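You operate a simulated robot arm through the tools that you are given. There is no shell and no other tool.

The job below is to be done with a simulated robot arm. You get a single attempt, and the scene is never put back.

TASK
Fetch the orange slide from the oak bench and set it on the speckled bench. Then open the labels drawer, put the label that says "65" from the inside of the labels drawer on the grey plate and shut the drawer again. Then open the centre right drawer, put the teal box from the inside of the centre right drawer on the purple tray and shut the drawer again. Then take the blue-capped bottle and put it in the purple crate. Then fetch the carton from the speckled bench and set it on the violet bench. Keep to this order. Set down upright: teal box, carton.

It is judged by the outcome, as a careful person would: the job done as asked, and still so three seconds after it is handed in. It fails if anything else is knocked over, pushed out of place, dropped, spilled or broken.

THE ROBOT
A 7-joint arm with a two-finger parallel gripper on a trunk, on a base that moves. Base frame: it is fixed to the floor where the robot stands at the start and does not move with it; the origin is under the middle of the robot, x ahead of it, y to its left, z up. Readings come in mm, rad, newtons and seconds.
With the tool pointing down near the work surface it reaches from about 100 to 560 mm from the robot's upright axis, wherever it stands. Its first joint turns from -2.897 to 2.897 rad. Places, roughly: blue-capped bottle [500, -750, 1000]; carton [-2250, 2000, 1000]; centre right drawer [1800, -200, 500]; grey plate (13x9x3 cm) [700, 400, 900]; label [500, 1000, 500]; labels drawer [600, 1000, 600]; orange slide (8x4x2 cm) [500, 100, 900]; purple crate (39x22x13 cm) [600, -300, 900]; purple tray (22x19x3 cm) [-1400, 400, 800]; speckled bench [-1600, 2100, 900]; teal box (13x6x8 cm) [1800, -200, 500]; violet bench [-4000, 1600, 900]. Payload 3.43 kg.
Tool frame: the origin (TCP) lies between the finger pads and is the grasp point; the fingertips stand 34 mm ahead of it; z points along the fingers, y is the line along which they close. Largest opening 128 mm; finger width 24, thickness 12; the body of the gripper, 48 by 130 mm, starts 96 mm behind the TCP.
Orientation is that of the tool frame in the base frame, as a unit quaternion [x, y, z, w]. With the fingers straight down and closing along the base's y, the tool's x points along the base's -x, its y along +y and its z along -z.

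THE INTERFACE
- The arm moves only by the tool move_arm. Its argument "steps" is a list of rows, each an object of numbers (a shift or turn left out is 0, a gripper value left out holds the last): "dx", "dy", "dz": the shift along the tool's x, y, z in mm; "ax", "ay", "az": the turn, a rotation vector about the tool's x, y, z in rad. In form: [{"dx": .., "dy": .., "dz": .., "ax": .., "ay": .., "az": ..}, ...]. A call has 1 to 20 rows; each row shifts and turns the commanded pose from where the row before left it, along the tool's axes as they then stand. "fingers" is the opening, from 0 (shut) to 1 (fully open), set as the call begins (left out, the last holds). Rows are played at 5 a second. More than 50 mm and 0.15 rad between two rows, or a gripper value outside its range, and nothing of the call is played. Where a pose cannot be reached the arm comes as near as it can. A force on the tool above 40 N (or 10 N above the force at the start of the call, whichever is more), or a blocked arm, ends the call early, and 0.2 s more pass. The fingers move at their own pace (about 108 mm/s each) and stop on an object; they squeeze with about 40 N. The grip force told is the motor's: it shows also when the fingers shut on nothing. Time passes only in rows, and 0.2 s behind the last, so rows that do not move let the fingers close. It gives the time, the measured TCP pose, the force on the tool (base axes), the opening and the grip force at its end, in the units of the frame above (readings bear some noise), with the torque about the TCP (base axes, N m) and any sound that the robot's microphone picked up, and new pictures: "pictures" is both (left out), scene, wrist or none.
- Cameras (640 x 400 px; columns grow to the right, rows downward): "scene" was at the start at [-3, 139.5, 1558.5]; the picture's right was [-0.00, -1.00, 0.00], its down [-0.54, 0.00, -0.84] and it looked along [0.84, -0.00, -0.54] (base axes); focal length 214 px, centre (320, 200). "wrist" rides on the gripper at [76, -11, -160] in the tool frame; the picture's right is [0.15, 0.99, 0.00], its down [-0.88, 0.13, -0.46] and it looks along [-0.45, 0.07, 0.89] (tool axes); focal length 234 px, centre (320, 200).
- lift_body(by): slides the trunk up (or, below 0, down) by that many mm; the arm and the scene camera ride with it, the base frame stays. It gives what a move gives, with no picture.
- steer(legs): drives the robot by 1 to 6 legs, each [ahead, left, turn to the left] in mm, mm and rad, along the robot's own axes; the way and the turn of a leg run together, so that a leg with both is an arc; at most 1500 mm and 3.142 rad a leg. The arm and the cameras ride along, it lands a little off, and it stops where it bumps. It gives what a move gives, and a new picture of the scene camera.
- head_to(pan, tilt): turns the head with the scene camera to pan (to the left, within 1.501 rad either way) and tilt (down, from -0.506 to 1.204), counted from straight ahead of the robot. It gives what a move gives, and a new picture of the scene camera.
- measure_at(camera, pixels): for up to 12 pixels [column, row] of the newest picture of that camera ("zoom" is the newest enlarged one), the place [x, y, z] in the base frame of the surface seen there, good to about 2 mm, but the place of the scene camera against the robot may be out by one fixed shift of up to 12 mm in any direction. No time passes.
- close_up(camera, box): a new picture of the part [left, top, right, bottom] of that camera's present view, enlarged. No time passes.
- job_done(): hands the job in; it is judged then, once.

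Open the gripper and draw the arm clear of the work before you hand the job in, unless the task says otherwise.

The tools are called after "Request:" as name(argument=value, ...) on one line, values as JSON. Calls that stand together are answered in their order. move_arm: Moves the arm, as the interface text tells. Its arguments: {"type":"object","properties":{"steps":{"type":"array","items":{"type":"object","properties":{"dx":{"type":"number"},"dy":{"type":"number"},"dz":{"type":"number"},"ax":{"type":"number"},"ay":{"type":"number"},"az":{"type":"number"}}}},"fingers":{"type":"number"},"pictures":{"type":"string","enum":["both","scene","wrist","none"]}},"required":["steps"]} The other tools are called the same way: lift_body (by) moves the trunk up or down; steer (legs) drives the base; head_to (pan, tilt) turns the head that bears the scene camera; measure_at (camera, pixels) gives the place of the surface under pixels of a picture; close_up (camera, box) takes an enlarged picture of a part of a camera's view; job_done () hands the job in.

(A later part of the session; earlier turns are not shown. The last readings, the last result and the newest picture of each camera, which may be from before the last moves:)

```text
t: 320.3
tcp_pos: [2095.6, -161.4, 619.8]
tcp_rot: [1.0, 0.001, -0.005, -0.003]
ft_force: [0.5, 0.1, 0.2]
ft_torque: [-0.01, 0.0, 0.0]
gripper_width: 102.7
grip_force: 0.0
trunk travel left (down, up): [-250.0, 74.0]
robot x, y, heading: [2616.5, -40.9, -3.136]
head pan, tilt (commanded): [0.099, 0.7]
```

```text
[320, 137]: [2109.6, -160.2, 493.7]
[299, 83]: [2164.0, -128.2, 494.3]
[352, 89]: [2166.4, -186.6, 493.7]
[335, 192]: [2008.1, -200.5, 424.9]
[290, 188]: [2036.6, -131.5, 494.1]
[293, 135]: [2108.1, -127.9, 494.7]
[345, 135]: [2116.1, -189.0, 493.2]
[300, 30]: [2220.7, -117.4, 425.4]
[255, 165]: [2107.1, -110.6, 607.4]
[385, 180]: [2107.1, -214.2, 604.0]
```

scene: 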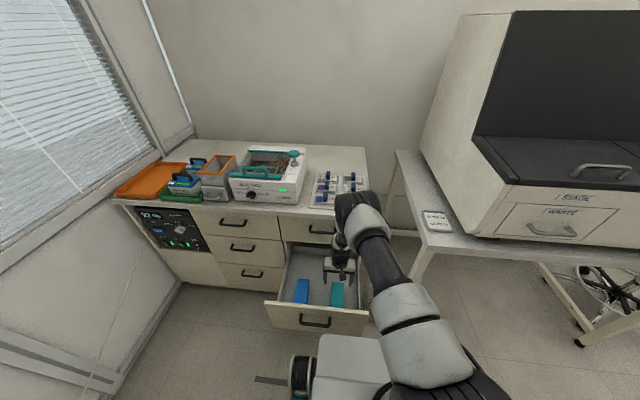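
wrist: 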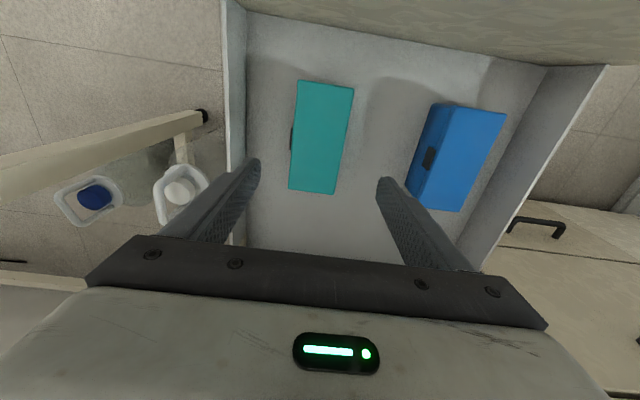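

Box centre (2101.5, −158). I descend to TCP z≈482 with small alignment.

Request:
move_arm(steps=[{"dx": 5.5, "dy": -3, "dz": 30}, {"dz": 40}, {"dz": 35}, {"dz": 25}, {"dz": 8}, {}])

```text
t: 321.7
tcp_pos: [2102.9, -157.8, 480.9]
tcp_rot: [1.0, 0.001, -0.006, -0.003]
ft_force: [0.1, -0.2, 0.1]
ft_torque: [0.0, 0.0, -0.02]
gripper_width: 102.4
grip_force: 0.1
trunk travel left (down, up): [-250.0, 74.0]
robot x, y, heading: [2611.5, -42.7, -3.137]
head pan, tilt (commanded): [0.099, 0.7]
```

scene: 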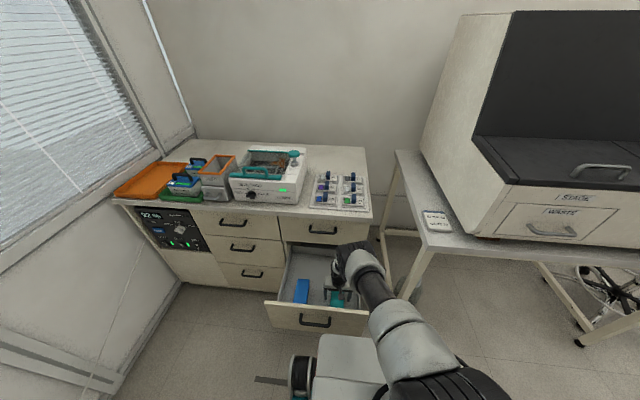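
wrist: 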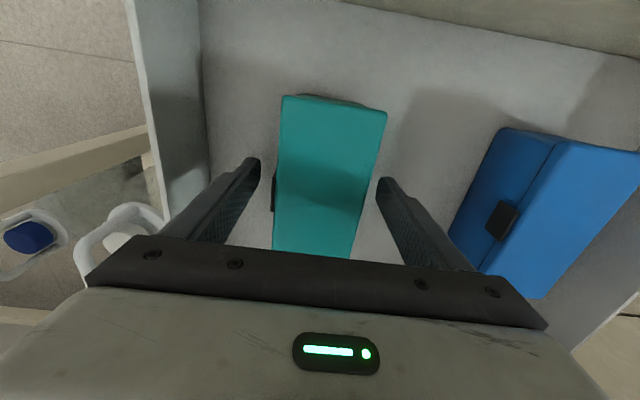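

The box sits between the fingers, but there's a dark latch on its side at (274,190). I zoom in to see where it is relative to the finger.

Request:
close_up(camera="wrist", box=[220, 80, 420, 260])

Request:
measure_at(camera="wrist", pixels=[[274, 180], [274, 195], [274, 208], [274, 172], [502, 222], [515, 205], [490, 240], [282, 97], [280, 130], [250, 165], [386, 185]])

```text
2.22 times, centred on (320, 170) of wrist
```

zoom: 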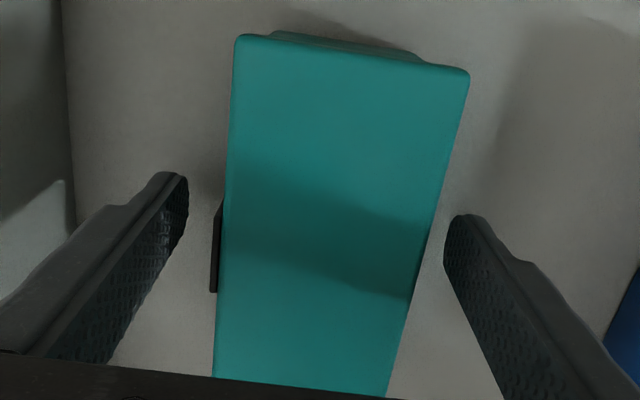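

```text
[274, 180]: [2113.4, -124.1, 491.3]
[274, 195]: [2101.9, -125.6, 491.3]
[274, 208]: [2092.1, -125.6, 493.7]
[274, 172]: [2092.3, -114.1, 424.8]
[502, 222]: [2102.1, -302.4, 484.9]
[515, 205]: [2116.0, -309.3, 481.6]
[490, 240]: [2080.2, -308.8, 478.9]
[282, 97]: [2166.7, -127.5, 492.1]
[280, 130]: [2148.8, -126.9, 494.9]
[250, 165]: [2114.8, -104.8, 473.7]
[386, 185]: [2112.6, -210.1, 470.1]
```

The latch spans x≈2088–2115 near the top of the +y side, right where the finger would press. I shift the grip 33 mm toward the cabinet (x≈2070), clear of the latch.

Request:
move_arm(steps=[{"dx": -17}, {"dx": -16}, {}], pictures="wrist")

Request:
measure_at(camera="wrist", pixels=[[250, 165], [386, 185], [320, 150], [300, 60]])

```text
t: 322.5
tcp_pos: [2070.8, -156.1, 481.6]
tcp_rot: [1.0, 0.001, -0.004, -0.003]
ft_force: [-0.4, 0.3, -0.1]
ft_torque: [-0.04, -0.02, 0.03]
gripper_width: 102.4
grip_force: 0.0
trunk travel left (down, up): [-250.0, 74.0]
robot x, y, heading: [2613.7, -41.1, -3.135]
head pan, tilt (commanded): [0.099, 0.7]
```

wrist: 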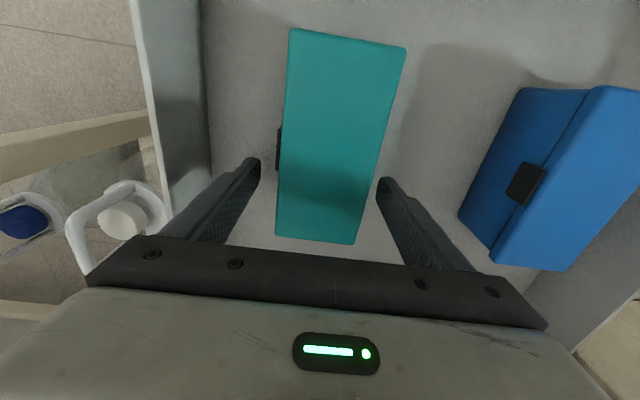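

```text
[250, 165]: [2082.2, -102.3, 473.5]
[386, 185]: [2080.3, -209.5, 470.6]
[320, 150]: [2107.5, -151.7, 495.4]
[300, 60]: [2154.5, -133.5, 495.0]
```

The finger's near edge is at x≈2082, just clear of the latch. I close the gripper.

Request:
move_arm(steps=[{}, {}, {}, {}], fingers=0.2, pictures="wrist")

```text
t: 323.5
tcp_pos: [2069.4, -156.2, 482.1]
tcp_rot: [1.0, 0.002, -0.006, -0.002]
ft_force: [0.0, 0.2, 0.7]
ft_torque: [-0.09, -0.16, -0.04]
gripper_width: 59.7
grip_force: 39.7
trunk travel left (down, up): [-250.0, 74.0]
robot x, y, heading: [2613.1, -39.6, -3.134]
head pan, tilt (commanded): [0.099, 0.7]
```

wrist: 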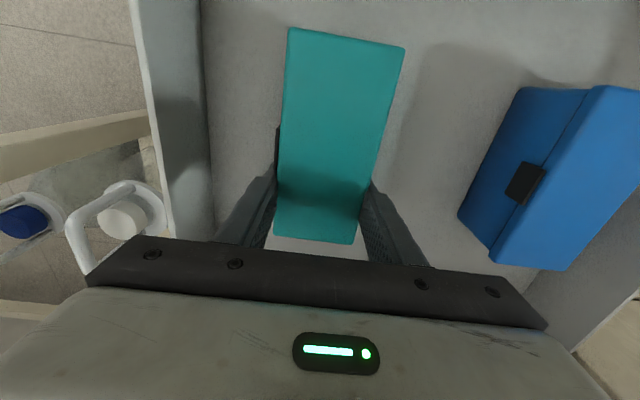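

Gripped at 59.7 mm. I lift 25 mm first to see that the box hangs level.

Request:
move_arm(steps=[{"dz": -10}, {"dz": -15}, {}], pictures="wrist")

Request:
measure_at(camera="wrist", pixels=[[340, 45], [300, 45], [320, 100], [320, 200], [300, 230], [345, 235]])

```text
t: 324.3
tcp_pos: [2071.4, -156.7, 506.9]
tcp_rot: [1.0, 0.002, -0.005, -0.002]
ft_force: [-0.5, 0.0, -1.0]
ft_torque: [0.01, 0.05, -0.01]
gripper_width: 59.3
grip_force: 40.1
trunk travel left (down, up): [-250.0, 74.0]
robot x, y, heading: [2610.9, -41.5, -3.134]
head pan, tilt (commanded): [0.099, 0.7]
```

wrist: 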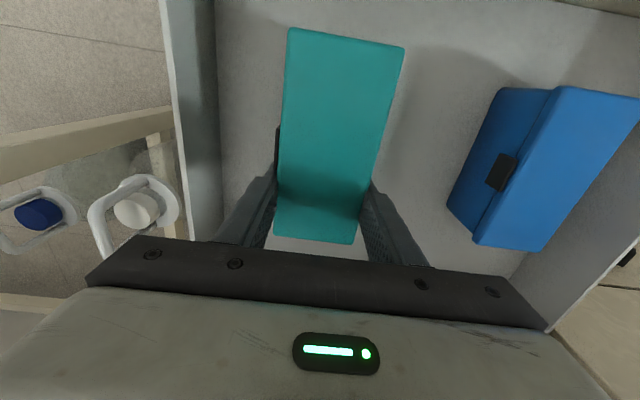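

```text
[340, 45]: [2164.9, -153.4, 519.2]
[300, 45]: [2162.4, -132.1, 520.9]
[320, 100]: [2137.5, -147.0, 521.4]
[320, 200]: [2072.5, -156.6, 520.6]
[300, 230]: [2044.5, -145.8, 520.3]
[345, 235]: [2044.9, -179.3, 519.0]
```

The box hangs level (top ~520, ends within 1 mm) and is light. I lift it clear and draw the arm back toward the robot.

Request:
move_arm(steps=[{"dz": -35}, {"dz": -45}, {"dz": -45}, {"dz": -45}, {"dz": -45}, {"dz": -45}, {"dz": -45}, {"dz": -45}, {"dz": -35, "dx": 20}, {"dx": 40}, {"dx": 40}, {"dx": 40}, {"dx": 40}, {"dx": 30}, {}])

```text
t: 327.5
tcp_pos: [2286.5, -158.7, 892.3]
tcp_rot: [1.0, 0.002, -0.006, -0.002]
ft_force: [0.9, -0.6, -1.1]
ft_torque: [0.01, 0.07, 0.01]
gripper_width: 59.4
grip_force: 40.5
trunk travel left (down, up): [-250.0, 74.0]
robot x, y, heading: [2611.3, -38.8, -3.136]
head pan, tilt (commanded): [0.099, 0.7]
```

scene: 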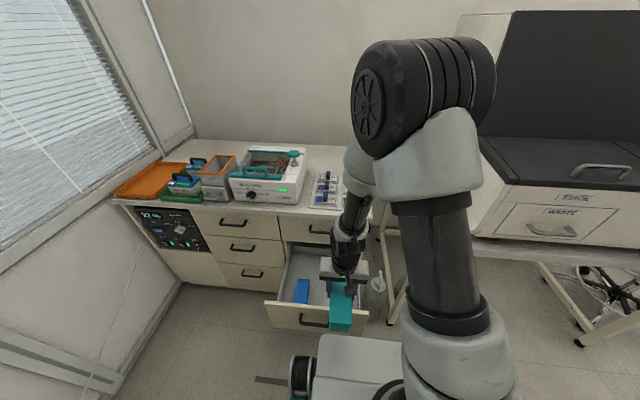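
wrist: 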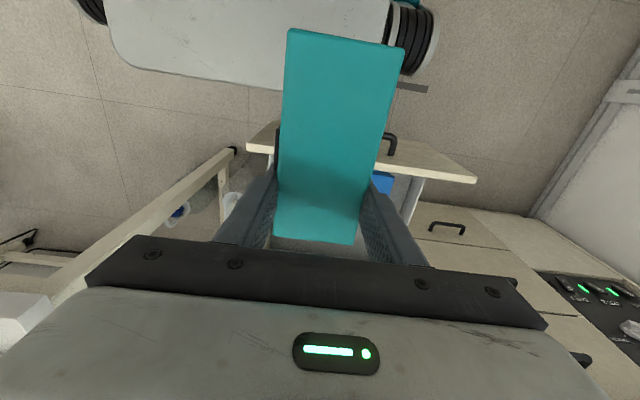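

The box is held well above everything. I drive back along the corridor sideways (facing −x), shifting to x≈2500 after passing the open drawer.

Request:
move_arm(steps=[{"dz": -40}, {"dz": -40}, {}], pictures="none")

Request:
steer(legs=[[0, -450, -0.006], [110, -1000, 0], [0, -1450, 0], [0, -400, 0]])

```text
t: 328.3
tcp_pos: [2285.9, -157.7, 972.2]
tcp_rot: [1.0, 0.001, -0.005, -0.002]
ft_force: [0.5, -0.1, -0.7]
ft_torque: [-0.01, 0.04, 0.0]
gripper_width: 59.4
grip_force: 39.8
trunk travel left (down, up): [-250.0, 74.0]
robot x, y, heading: [2609.9, -40.4, -3.141]
head pan, tilt (commanded): [0.099, 0.7]
```

```text
t: 353.2
tcp_pos: [2214.3, 2544.9, 971.3]
tcp_rot: [1.0, -0.012, -0.004, -0.003]
ft_force: [0.5, 0.0, -0.3]
ft_torque: [0.0, 0.04, -0.02]
gripper_width: 59.5
grip_force: 39.9
trunk travel left (down, up): [-250.0, 74.0]
robot x, y, heading: [2544.2, 2652.9, 3.114]
head pan, tilt (commanded): [0.099, 0.7]
stopped in leg 3: the robot was blocked; the commanded pose is now the measured one
```

scene: 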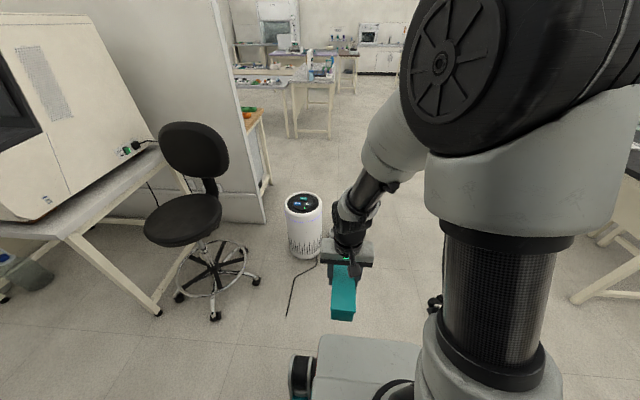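

The robot was blocked near (2544, 2653) — probably the carboy by the cabinet at (2832, 3074). I back off the other way a little and look to the right.

Request:
steer(legs=[[0, 60, 0]])

Request:
head_to(pan=-1.5, tilt=0.7)

```text
t: 354.4
tcp_pos: [2213.0, 2486.9, 971.9]
tcp_rot: [1.0, -0.013, -0.005, -0.003]
ft_force: [0.1, 0.1, -1.9]
ft_torque: [0.0, 0.02, 0.04]
gripper_width: 59.6
grip_force: 40.3
trunk travel left (down, up): [-250.0, 74.0]
robot x, y, heading: [2541.1, 2592.3, 3.111]
head pan, tilt (commanded): [0.099, 0.7]
```

scene: 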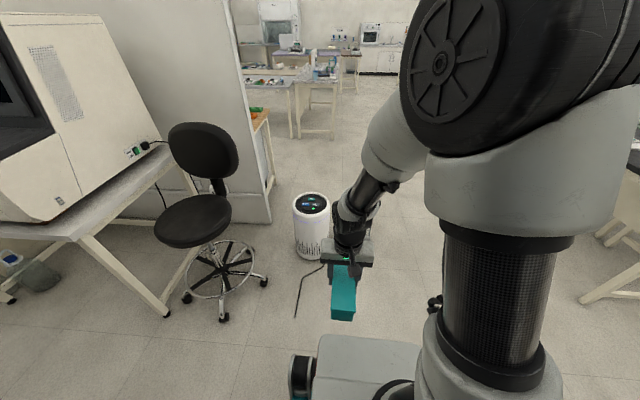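

```text
t: 356.1
tcp_pos: [2212.5, 2486.9, 971.6]
tcp_rot: [1.0, -0.013, -0.005, -0.003]
ft_force: [-0.7, -0.3, -1.4]
ft_torque: [-0.03, 0.06, 0.0]
gripper_width: 59.3
grip_force: 40.1
trunk travel left (down, up): [-250.0, 74.0]
robot x, y, heading: [2540.3, 2591.8, 3.116]
head pan, tilt (commanded): [-1.499, 0.7]
```

scene: 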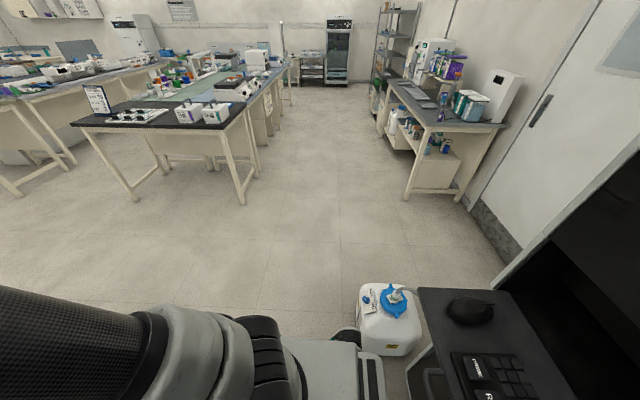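

I see the carboy at (390,320) and a keyboard shelf protruding from the cabinet at right. I measure both against where the carboy was before.

Request:
measure_at(camera="scene", pixels=[[388, 330], [365, 300], [415, 300], [400, 355], [395, 297], [440, 300], [425, 300], [500, 300], [350, 335], [425, 345]])

Request:
close_up(camera="scene", box=[280, 260, 540, 400])

```text
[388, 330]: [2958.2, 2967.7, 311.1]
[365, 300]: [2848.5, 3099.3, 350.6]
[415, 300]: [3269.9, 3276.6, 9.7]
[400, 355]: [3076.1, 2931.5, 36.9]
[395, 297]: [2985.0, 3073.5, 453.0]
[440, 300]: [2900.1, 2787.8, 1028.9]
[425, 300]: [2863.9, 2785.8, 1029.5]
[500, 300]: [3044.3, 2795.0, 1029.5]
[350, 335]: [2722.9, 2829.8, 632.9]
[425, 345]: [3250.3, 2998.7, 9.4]
```

```text
2.46 times, centred on (410, 330) of scene
```

zoom: 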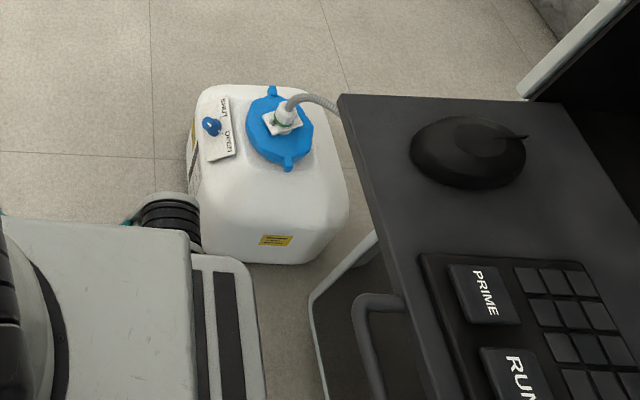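

The carboy hasn't moved (its side still at x≈2840, y≈3090). I go ahead to x≈2290 first, then sideways to y≈3270, then along −x to the lane.

Request:
steer(legs=[[250, 0, 0.026], [0, -680, 0], [1450, 0, 0], [1040, 0, 0]])

Request:
head_to(pan=0.9, tilt=0.5)

```text
t: 376.3
tcp_pos: [-534.1, 3228.6, 972.1]
tcp_rot: [1.0, -0.007, -0.006, -0.003]
ft_force: [0.0, -0.2, -1.3]
ft_torque: [-0.01, 0.04, 0.03]
gripper_width: 59.2
grip_force: 39.5
trunk travel left (down, up): [-250.0, 74.0]
robot x, y, heading: [-205.6, 3340.6, 3.128]
head pan, tilt (commanded): [-1.499, 0.7]
```

scene: 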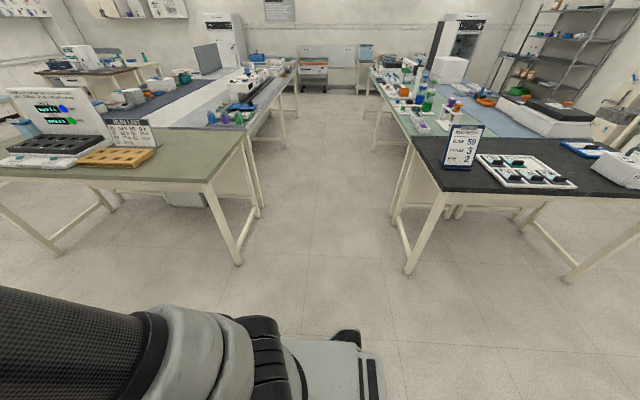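

```text
t: 378.5
tcp_pos: [-533.7, 3230.2, 972.0]
tcp_rot: [1.0, -0.007, -0.005, -0.004]
ft_force: [0.1, -0.2, -0.9]
ft_torque: [0.0, 0.05, 0.0]
gripper_width: 59.6
grip_force: 40.1
trunk travel left (down, up): [-250.0, 74.0]
robot x, y, heading: [-205.7, 3338.9, 3.127]
head pan, tilt (commanded): [0.901, 0.499]
```

scene: 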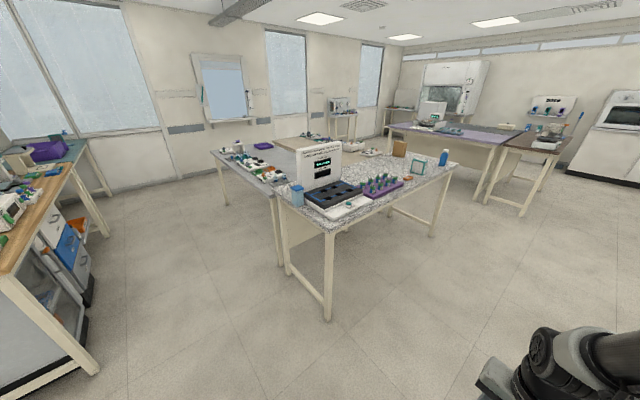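

At (−206, 3340) facing −x. I slide left (−y) down the lane between the grey bench and the oak bench to y≈−300.

Request:
steer(legs=[[0, 1450, 0.014], [0, 1450, 0], [0, 740, 0]])

Request:
head_to(pan=-0.3, tilt=0.5)

```text
t: 413.2
tcp_pos: [-690.4, -362.8, 972.7]
tcp_rot: [0.999, -0.043, -0.005, -0.003]
ft_force: [0.0, 0.6, -1.1]
ft_torque: [-0.01, 0.04, 0.0]
gripper_width: 59.4
grip_force: 40.3
trunk travel left (down, up): [-250.0, 74.0]
robot x, y, heading: [-356.3, -277.4, 3.053]
head pan, tilt (commanded): [0.901, 0.499]
```

scene: 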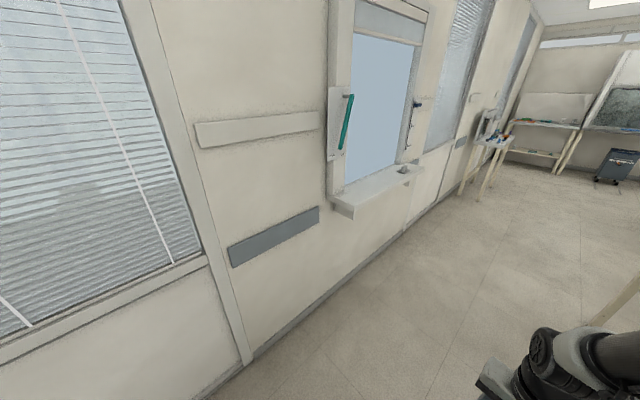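

```text
t: 414.6
tcp_pos: [-692.3, -362.0, 971.8]
tcp_rot: [0.999, -0.043, -0.004, -0.003]
ft_force: [1.0, 0.5, -0.5]
ft_torque: [0.0, 0.05, -0.01]
gripper_width: 59.5
grip_force: 40.0
trunk travel left (down, up): [-250.0, 74.0]
robot x, y, heading: [-357.9, -277.3, 3.06]
head pan, tilt (commanded): [-0.3, 0.499]
```

scene: 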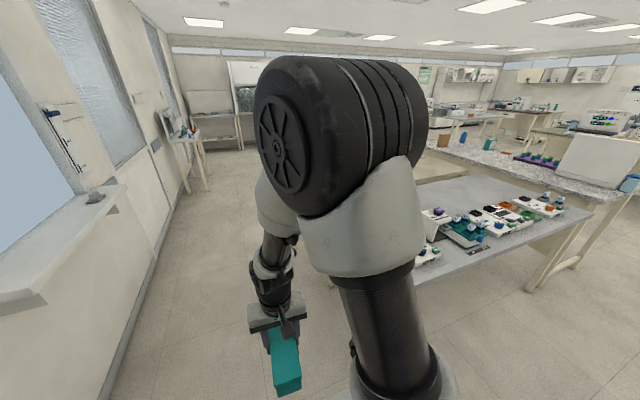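

I drifted to x≈−357 but am past the bench end. I measure the grey bench's south end and the wall before heading west.

Request:
measure_at(camera="scene", pixels=[[420, 270], [460, 280], [332, 280], [100, 300], [30, 220], [180, 200], [590, 220], [500, 290], [440, 200], [195, 190]])

Request:
head_to(pan=-0.9, tilt=0.6)

```text
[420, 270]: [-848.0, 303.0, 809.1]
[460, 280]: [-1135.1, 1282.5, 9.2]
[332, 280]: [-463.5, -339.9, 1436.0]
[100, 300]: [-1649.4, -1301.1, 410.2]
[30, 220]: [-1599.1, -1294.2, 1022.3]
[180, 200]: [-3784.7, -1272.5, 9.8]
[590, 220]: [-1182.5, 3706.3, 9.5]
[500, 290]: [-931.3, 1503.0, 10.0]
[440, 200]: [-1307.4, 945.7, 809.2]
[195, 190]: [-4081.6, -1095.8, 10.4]
```

```text
t: 415.6
tcp_pos: [-690.8, -361.7, 972.4]
tcp_rot: [0.999, -0.043, -0.005, -0.003]
ft_force: [-0.1, 0.0, -1.3]
ft_torque: [0.0, 0.03, -0.02]
gripper_width: 59.4
grip_force: 39.8
trunk travel left (down, up): [-250.0, 74.0]
robot x, y, heading: [-358.1, -276.2, 3.057]
head pan, tilt (commanded): [-0.901, 0.6]
```

scene: 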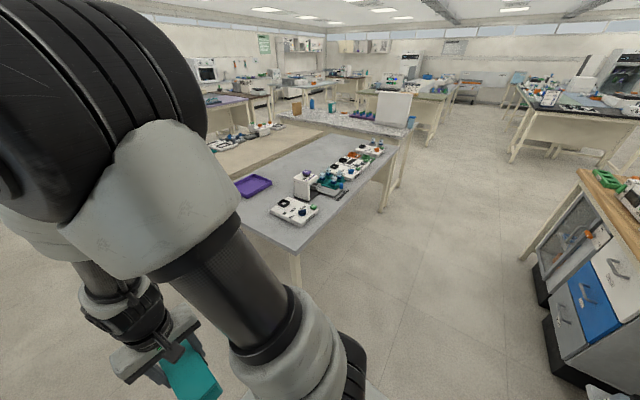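

I see the purple tray at (253,186) on the grey bench near its far end. I measure it and the bench edges.

Request:
measure_at(camera="scene", pixels=[[253, 186], [240, 183], [265, 178], [245, 197], [270, 186], [296, 250], [245, 222], [220, 200], [285, 210], [320, 235], [298, 285], [200, 150]])

Request:
close_up(camera="scene", box=[180, 120, 420, 270])

```text
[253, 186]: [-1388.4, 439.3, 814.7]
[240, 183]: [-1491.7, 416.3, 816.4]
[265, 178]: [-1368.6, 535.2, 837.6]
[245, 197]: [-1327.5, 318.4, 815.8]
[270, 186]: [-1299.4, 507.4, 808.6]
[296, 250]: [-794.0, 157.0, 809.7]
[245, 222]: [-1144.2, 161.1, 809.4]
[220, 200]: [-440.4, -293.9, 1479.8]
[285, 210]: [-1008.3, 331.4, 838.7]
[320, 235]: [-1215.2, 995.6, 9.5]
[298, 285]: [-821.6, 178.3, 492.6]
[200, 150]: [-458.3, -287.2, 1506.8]
```

```text
2.67 times, centred on (300, 195) of scene
```

zoom: 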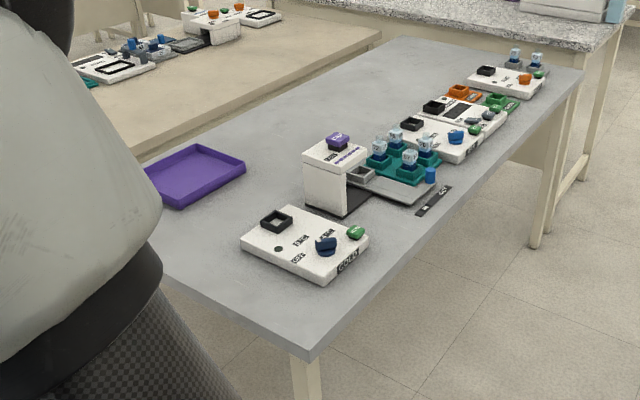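

Grey bench south edge y≈157; tray centre ≈(−1395, 430), floor ≈806. I turn to face +y and slide left to x≈−1395.

Request:
steer(legs=[[0, 0, -1.486], [0, 1040, 0]])

Request:
head_to(pan=0.0, tilt=0.75)

```text
t: 429.6
tcp_pos: [-1506.6, 38.6, 972.4]
tcp_rot: [0.712, -0.702, -0.001, -0.005]
ft_force: [0.3, -0.6, -1.3]
ft_torque: [0.05, 0.0, -0.03]
gripper_width: 59.4
grip_force: 39.8
trunk travel left (down, up): [-250.0, 74.0]
robot x, y, heading: [-1387.1, -288.0, 1.589]
head pan, tilt (commanded): [-0.901, 0.6]
```

scene: 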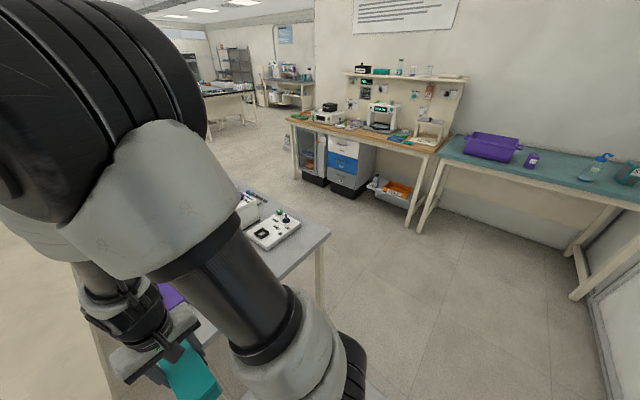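

```text
t: 430.8
tcp_pos: [-1505.0, 40.1, 971.2]
tcp_rot: [0.713, -0.701, -0.001, -0.006]
ft_force: [1.0, 0.6, -0.5]
ft_torque: [0.05, 0.01, -0.02]
gripper_width: 59.5
grip_force: 40.2
trunk travel left (down, up): [-250.0, 74.0]
robot x, y, heading: [-1386.6, -284.3, 1.585]
head pan, tilt (commanded): [0.0, 0.75]
```

scene: 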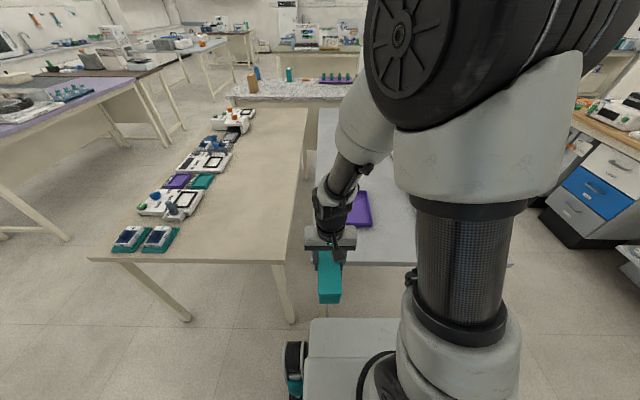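

The tray's right part is visible at (360,208), behind the arm. I measure the tray and bench south edge.

Request:
measure_at(camera="scene", pixels=[[360, 208], [368, 192], [372, 225], [352, 225], [360, 192], [380, 262], [340, 262], [380, 235], [310, 240], [285, 262]])

Request:
close_up(camera="scene", box=[290, 170, 430, 310])

```text
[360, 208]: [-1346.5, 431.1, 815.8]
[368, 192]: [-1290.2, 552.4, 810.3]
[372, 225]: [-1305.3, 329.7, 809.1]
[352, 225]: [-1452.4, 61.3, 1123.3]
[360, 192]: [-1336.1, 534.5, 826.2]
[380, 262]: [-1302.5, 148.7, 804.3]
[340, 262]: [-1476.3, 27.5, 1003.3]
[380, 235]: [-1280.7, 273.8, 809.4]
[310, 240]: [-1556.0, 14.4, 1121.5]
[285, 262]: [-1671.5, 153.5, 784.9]
```

```text
2.86 times, centred on (360, 240) of scene
```

zoom: 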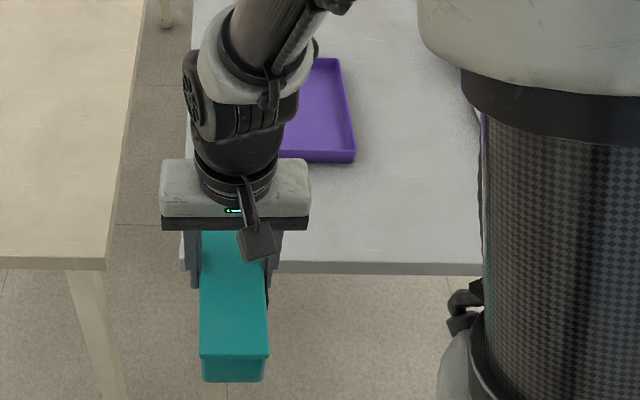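

The tray's right rim is near x≈−1300, front rim y≈325. I drive forward 145 mm toward the bench end and then move the arm over toward the tray.

Request:
steer(legs=[[145, 0, -0.014]])

Request:
move_arm(steps=[{"dy": -37, "dx": -25}, {"dy": -37, "dx": -25}, {"dy": -36, "dx": -25}, {"dx": -30, "dz": -10}, {}])

```text
t: 432.2
tcp_pos: [-1502.6, 172.3, 972.4]
tcp_rot: [0.711, -0.704, -0.002, -0.005]
ft_force: [0.7, 0.7, -1.4]
ft_torque: [0.03, 0.01, 0.01]
gripper_width: 59.3
grip_force: 40.4
trunk travel left (down, up): [-250.0, 74.0]
robot x, y, heading: [-1387.5, -152.8, 1.584]
head pan, tilt (commanded): [0.0, 0.75]
stopped in leg 1: the robot was blocked; the commanded pose is now the measured one
```

scene: 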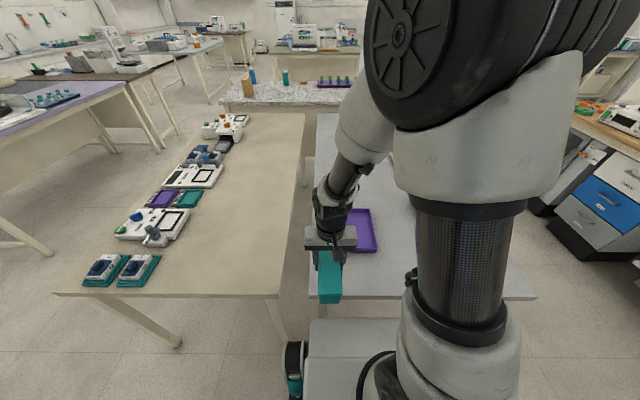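

```text
t: 433.4
tcp_pos: [-1394.7, 276.9, 981.5]
tcp_rot: [0.71, -0.704, -0.002, -0.005]
ft_force: [0.1, -0.5, -1.9]
ft_torque: [0.0, 0.02, -0.01]
gripper_width: 59.5
grip_force: 40.3
trunk travel left (down, up): [-250.0, 74.0]
robot x, y, heading: [-1386.9, -149.8, 1.579]
head pan, tilt (commanded): [0.0, 0.75]
```

scene: 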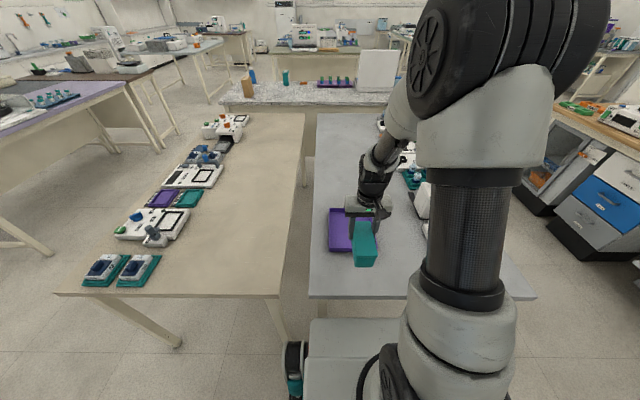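
wrist: 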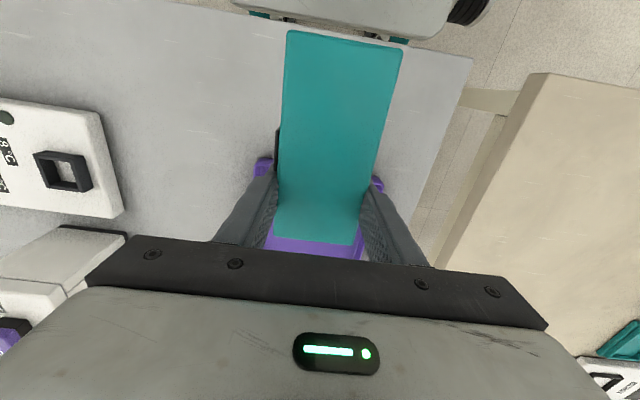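

The base is blocked at y≈−151 by the bench end. The tray is visible at (340,230); I zoom and measure its rims.

Request:
close_up(camera="scene", box=[300, 180, 420, 300])

Request:
measure_at(camera="scene", pixels=[[329, 209], [328, 250], [345, 210], [340, 250], [340, 230], [335, 252], [376, 230], [378, 262], [332, 230], [312, 290], [420, 290]])

```text
3.33 times, centred on (360, 240) of scene
```

zoom: 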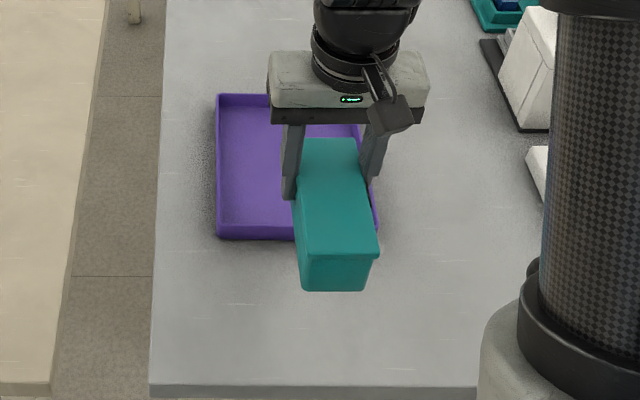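

```text
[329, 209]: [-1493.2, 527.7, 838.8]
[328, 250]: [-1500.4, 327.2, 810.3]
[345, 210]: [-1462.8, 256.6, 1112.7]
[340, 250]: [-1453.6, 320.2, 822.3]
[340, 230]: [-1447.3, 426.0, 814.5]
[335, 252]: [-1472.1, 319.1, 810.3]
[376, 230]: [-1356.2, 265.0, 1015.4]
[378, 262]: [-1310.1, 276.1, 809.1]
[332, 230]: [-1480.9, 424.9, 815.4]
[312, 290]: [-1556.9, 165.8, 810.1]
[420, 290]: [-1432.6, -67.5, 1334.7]
```

Tray spans x≈−1500…−1300, y≈320…535, floor ≈806. I move the box over the tray: TCP to about (−1400, 445, 930).

Request:
move_arm(steps=[{"dx": -42, "dy": 2, "dz": 10}, {"dx": -42, "dy": 2, "dz": 10}, {"dx": -42, "dy": 1, "dz": 10}, {"dx": -42, "dz": 10}, {}])

```text
t: 434.6
tcp_pos: [-1396.6, 449.0, 948.6]
tcp_rot: [0.71, -0.705, -0.001, -0.005]
ft_force: [0.1, -0.3, -2.4]
ft_torque: [0.04, -0.01, -0.02]
gripper_width: 59.6
grip_force: 40.1
trunk travel left (down, up): [-250.0, 74.0]
robot x, y, heading: [-1390.6, -154.2, 1.58]
head pan, tilt (commanded): [0.0, 0.75]
```

scene: 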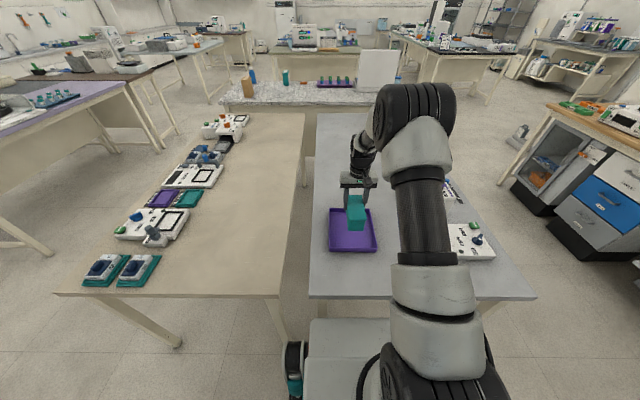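
wrist: 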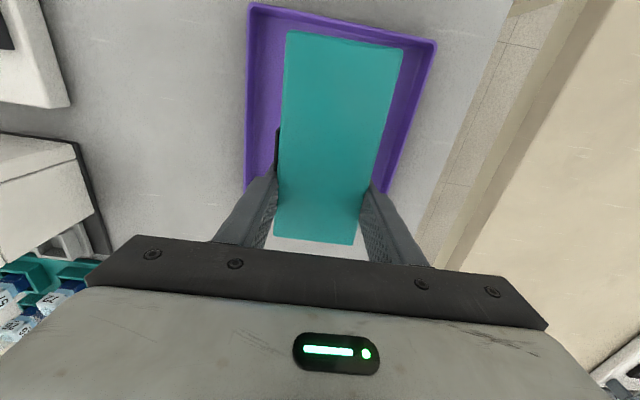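

Reached. The wrist view shows the tray around the box. I measure the tray rims and floor with the wrist camera.

Request:
measure_at(camera="wrist", pixels=[[250, 8], [434, 43], [249, 100], [268, 60], [410, 110], [420, 100], [340, 30], [265, 150], [395, 150], [252, 180], [330, 20]])

```text
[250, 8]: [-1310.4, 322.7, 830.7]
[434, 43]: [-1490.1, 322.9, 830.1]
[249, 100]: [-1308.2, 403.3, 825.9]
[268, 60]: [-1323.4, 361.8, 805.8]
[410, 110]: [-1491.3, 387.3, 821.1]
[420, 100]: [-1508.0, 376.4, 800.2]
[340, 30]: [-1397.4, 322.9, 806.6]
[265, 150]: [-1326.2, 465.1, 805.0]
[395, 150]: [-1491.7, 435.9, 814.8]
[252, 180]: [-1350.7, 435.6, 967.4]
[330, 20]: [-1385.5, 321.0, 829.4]
```

Tray interior ≈ x −1488…−1312, y 326…535, floor 806. The box (y 352–481) fits well here, so I go straight down to just above contact.

Request:
move_arm(steps=[{"dz": 35}, {"dz": 30}, {"dz": 14}, {}], pictures="wrist")

```text
t: 435.6
tcp_pos: [-1398.9, 447.7, 867.9]
tcp_rot: [0.71, -0.704, -0.001, -0.005]
ft_force: [0.2, 0.1, -0.7]
ft_torque: [0.06, 0.0, 0.0]
gripper_width: 59.4
grip_force: 40.2
trunk travel left (down, up): [-250.0, 74.0]
robot x, y, heading: [-1383.7, -153.5, 1.579]
head pan, tilt (commanded): [0.0, 0.75]
```

wrist: 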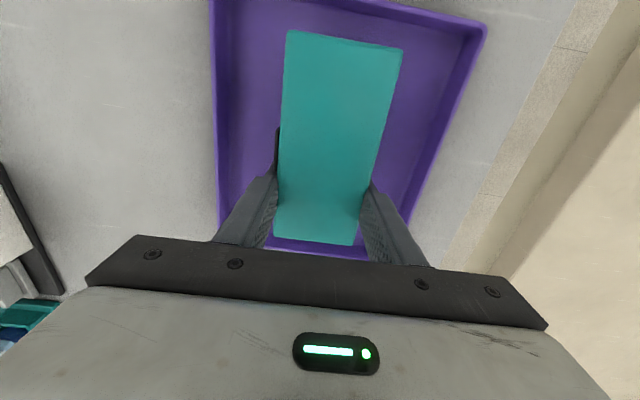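

Box is inside the tray rims. I lower in small steps until contact (expected ≈863).

Request:
move_arm(steps=[{"dz": 2}, {"dz": 1.5}, {}], pictures="none")

Request:
move_arm(steps=[{"dz": 1.5}, {}], pictures="none")

```text
t: 436.4
tcp_pos: [-1399.0, 446.6, 864.1]
tcp_rot: [0.71, -0.704, -0.001, -0.005]
ft_force: [1.1, 0.3, -1.8]
ft_torque: [0.02, 0.0, 0.01]
gripper_width: 59.4
grip_force: 40.0
trunk travel left (down, up): [-250.0, 74.0]
robot x, y, heading: [-1386.6, -155.9, 1.578]
head pan, tilt (commanded): [0.0, 0.75]
```

```text
t: 437.0
tcp_pos: [-1398.4, 447.7, 863.2]
tcp_rot: [0.71, -0.704, -0.002, -0.006]
ft_force: [1.4, 0.5, 11.6]
ft_torque: [-1.11, 0.26, 0.15]
gripper_width: 59.6
grip_force: 40.1
trunk travel left (down, up): [-250.0, 74.0]
robot x, y, heading: [-1386.1, -153.9, 1.581]
head pan, tilt (commanded): [0.0, 0.75]
```

Contact felt (11.6 N upward at z≈863). I release the box.

Request:
move_arm(steps=[{}, {}, {}], fingers=0.7, pictures="wrist")

Request:
measure_at(camera="wrist", pixels=[[340, 45], [300, 45], [320, 100], [320, 200], [300, 230], [345, 235], [250, 120]])

```text
t: 437.8
tcp_pos: [-1398.7, 448.2, 861.1]
tcp_rot: [0.711, -0.704, -0.001, -0.005]
ft_force: [-0.5, 0.2, -0.5]
ft_torque: [-0.02, -0.03, -0.01]
gripper_width: 89.7
grip_force: 0.0
trunk travel left (down, up): [-250.0, 74.0]
robot x, y, heading: [-1386.5, -152.6, 1.582]
head pan, tilt (commanded): [0.0, 0.75]
```

wrist: 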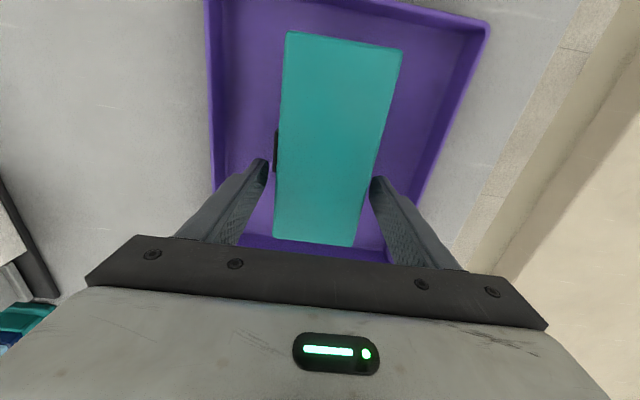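

```text
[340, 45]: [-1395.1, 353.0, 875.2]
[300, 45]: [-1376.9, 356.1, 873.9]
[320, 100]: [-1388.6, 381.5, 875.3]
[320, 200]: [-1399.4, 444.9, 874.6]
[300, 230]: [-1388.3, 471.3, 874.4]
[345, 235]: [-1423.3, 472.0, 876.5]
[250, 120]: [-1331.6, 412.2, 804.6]
```

The box stands level in the tray (top ≈875 everywhere). I lift the gripper straight up and draw back.

Request:
move_arm(steps=[{"dz": -20}, {"dz": -40}, {"dz": -45}, {"dz": -40}, {"dx": 40}, {"dx": 45}, {"dx": 45}, {"dx": 45}, {"dx": 45}, {"dx": 30}, {}])

```text
t: 440.2
tcp_pos: [-1399.9, 197.1, 1004.2]
tcp_rot: [0.71, -0.704, -0.001, -0.006]
ft_force: [-0.7, 0.5, -0.3]
ft_torque: [0.0, 0.03, 0.0]
gripper_width: 89.6
grip_force: 0.0
trunk travel left (down, up): [-250.0, 74.0]
robot x, y, heading: [-1387.7, -154.2, 1.58]
head pan, tilt (commanded): [0.0, 0.75]
```

scene: 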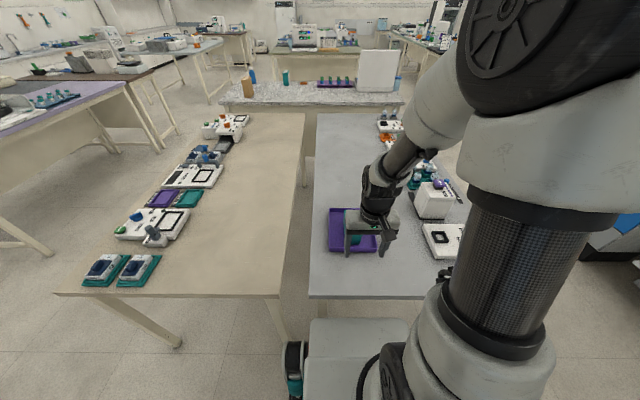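
wrist: 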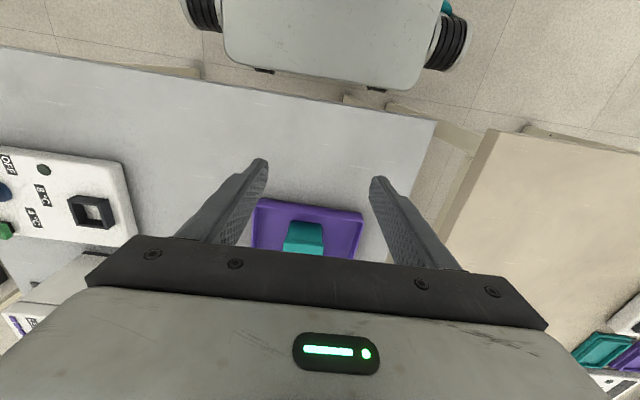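

The teal box is in the tray. Now I return to shut the drawer: back off, move right to the lane, then along it.

Request:
steer(legs=[[-150, 0, -0.01], [0, -1190, 0], [1450, 0, 0]])

```text
t: 459.6
tcp_pos: [-255.2, 1509.6, 1004.6]
tcp_rot: [0.711, -0.703, -0.002, -0.005]
ft_force: [-0.5, 0.1, 0.1]
ft_torque: [-0.01, 0.04, 0.0]
gripper_width: 89.6
grip_force: 0.1
trunk travel left (down, up): [-250.0, 74.0]
robot x, y, heading: [-239.1, 1157.0, 1.579]
head pan, tilt (commanded): [0.0, 0.75]
```

scene: 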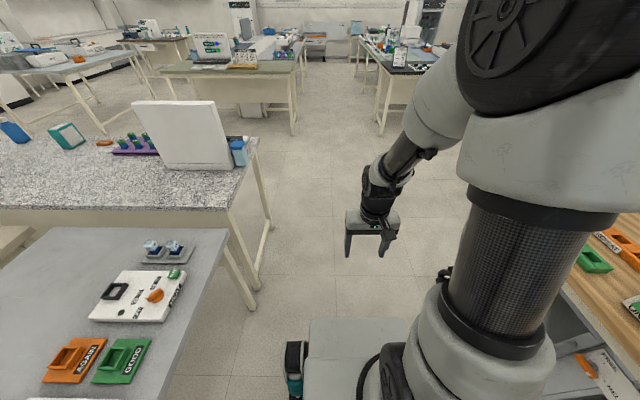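

Continuing along the lane to y≈3300, then to the right toward x≈2300.

Request:
steer(legs=[[1450, 0, -0.008], [680, 0, 0], [0, -1450, 0], [0, -1080, 0]])

```text
t: 494.3
tcp_pos: [2316.3, 3565.5, 1003.5]
tcp_rot: [-0.703, 0.711, 0.002, 0.005]
ft_force: [-0.2, 0.1, 0.2]
ft_torque: [0.0, -0.03, 0.04]
gripper_width: 89.6
grip_force: 0.0
trunk travel left (down, up): [-250.0, 74.0]
robot x, y, heading: [2323.7, 3212.9, 1.56]
head pan, tilt (commanded): [0.0, 0.75]
```

scene: 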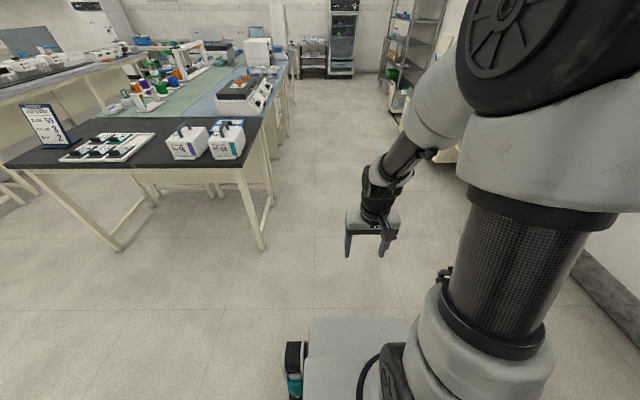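

At (2324, 3213). I turn to face −x, go down the corridor clear of the carboy and chair, and come to stand at about (2840, −40).

Request:
steer(legs=[[0, 0, 1.582], [0, 650, 0], [-150, 600, 0], [0, 1350, 0]])

```text
t: 519.2
tcp_pos: [2098.3, 997.1, 1004.9]
tcp_rot: [1.0, -0.012, -0.005, -0.006]
ft_force: [0.3, 3.0, 1.0]
ft_torque: [-0.2, 0.09, 0.03]
gripper_width: 89.6
grip_force: 0.2
trunk travel left (down, up): [-250.0, 74.0]
robot x, y, heading: [2446.8, 996.2, 3.127]
head pan, tilt (commanded): [0.0, 0.75]
stopped in leg 4: the force on the tool passed its limit at 54 N (the readings are from after the stop); the commanded pose is now the measured one
```

scene: 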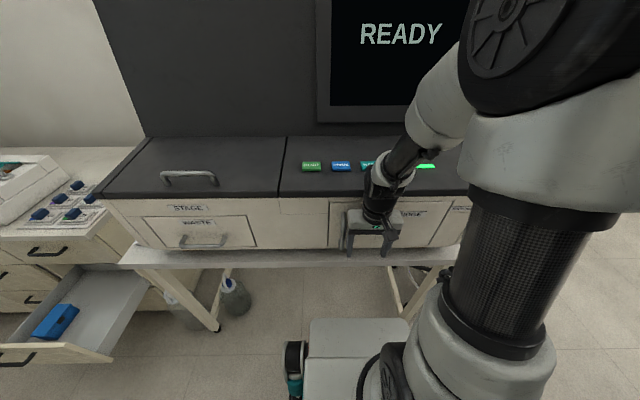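

The gripper touched something on the analyser front (54 N) and stopped. I back off the other way first and then look closely.

Request:
steer(legs=[[0, -30, 0], [-120, 0, 0]])

Request:
close_up(camera="scene", box=[240, 120, 520, 300])

```text
t: 521.0
tcp_pos: [2216.0, 1025.8, 1004.9]
tcp_rot: [1.0, -0.014, -0.004, -0.005]
ft_force: [0.5, 0.6, 0.9]
ft_torque: [0.0, 0.02, -0.03]
gripper_width: 89.4
grip_force: 0.0
trunk travel left (down, up): [-250.0, 74.0]
robot x, y, heading: [2567.7, 1021.8, 3.12]
head pan, tilt (commanded): [0.0, 0.75]
```

scene: 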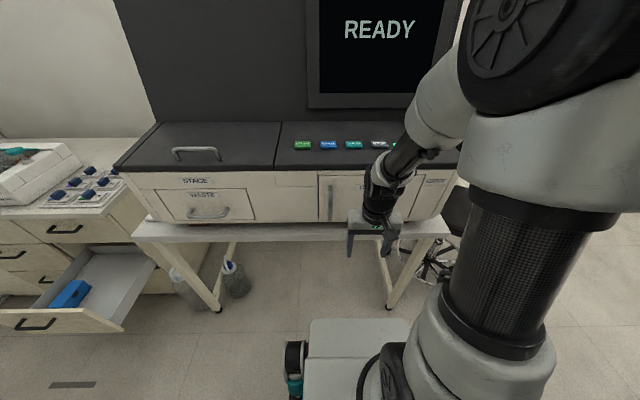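

```text
2.22 times, centred on (380, 210) of scene
```

zoom: 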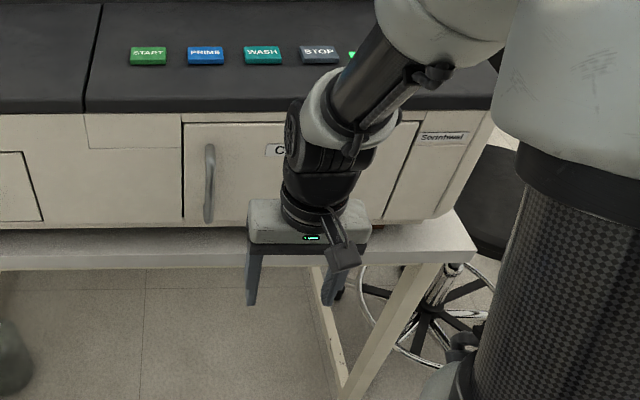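

The gripper had touched the side of the cartridge-door handle; the door looks closed. I measure door flushness and handle position.

Request:
measure_at(camera="zoom", pixels=[[209, 170], [209, 210], [230, 190], [195, 160], [170, 170], [380, 190], [430, 190], [100, 180], [10, 190], [300, 240], [150, 240]])

```text
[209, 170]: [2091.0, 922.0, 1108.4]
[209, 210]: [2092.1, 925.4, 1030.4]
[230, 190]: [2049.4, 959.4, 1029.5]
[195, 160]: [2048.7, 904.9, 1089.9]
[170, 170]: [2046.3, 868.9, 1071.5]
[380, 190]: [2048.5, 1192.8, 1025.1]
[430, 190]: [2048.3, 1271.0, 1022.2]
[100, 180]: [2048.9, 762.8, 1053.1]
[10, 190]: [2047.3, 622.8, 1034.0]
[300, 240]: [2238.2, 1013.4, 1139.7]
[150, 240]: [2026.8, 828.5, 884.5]
```

Door flush at x≈2048.5 and the analyser is unmoved. I continue down the corridor further from it (x≈2570), then to about (2830, −40).

Request:
steer(legs=[[0, 0, 0.021], [0, 700, 0], [-260, 360, 0]])

```text
t: 532.2
tcp_pos: [2483.9, -52.4, 1004.3]
tcp_rot: [1.0, -0.001, -0.005, -0.005]
ft_force: [-0.2, 0.4, -0.3]
ft_torque: [-0.02, -0.03, 0.0]
gripper_width: 89.9
grip_force: 0.0
trunk travel left (down, up): [-250.0, 74.0]
robot x, y, heading: [2833.8, -44.9, -3.129]
head pan, tilt (commanded): [0.0, 0.75]
```

scene: 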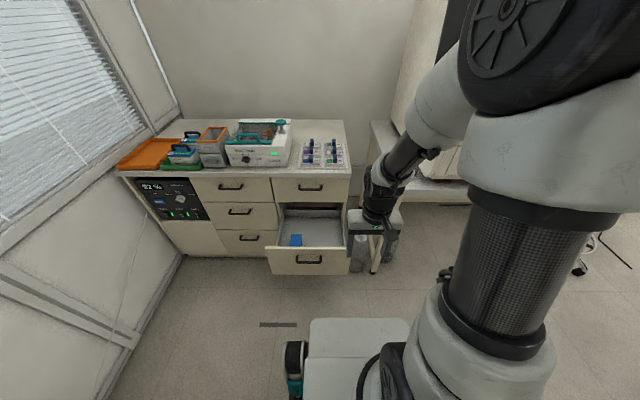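

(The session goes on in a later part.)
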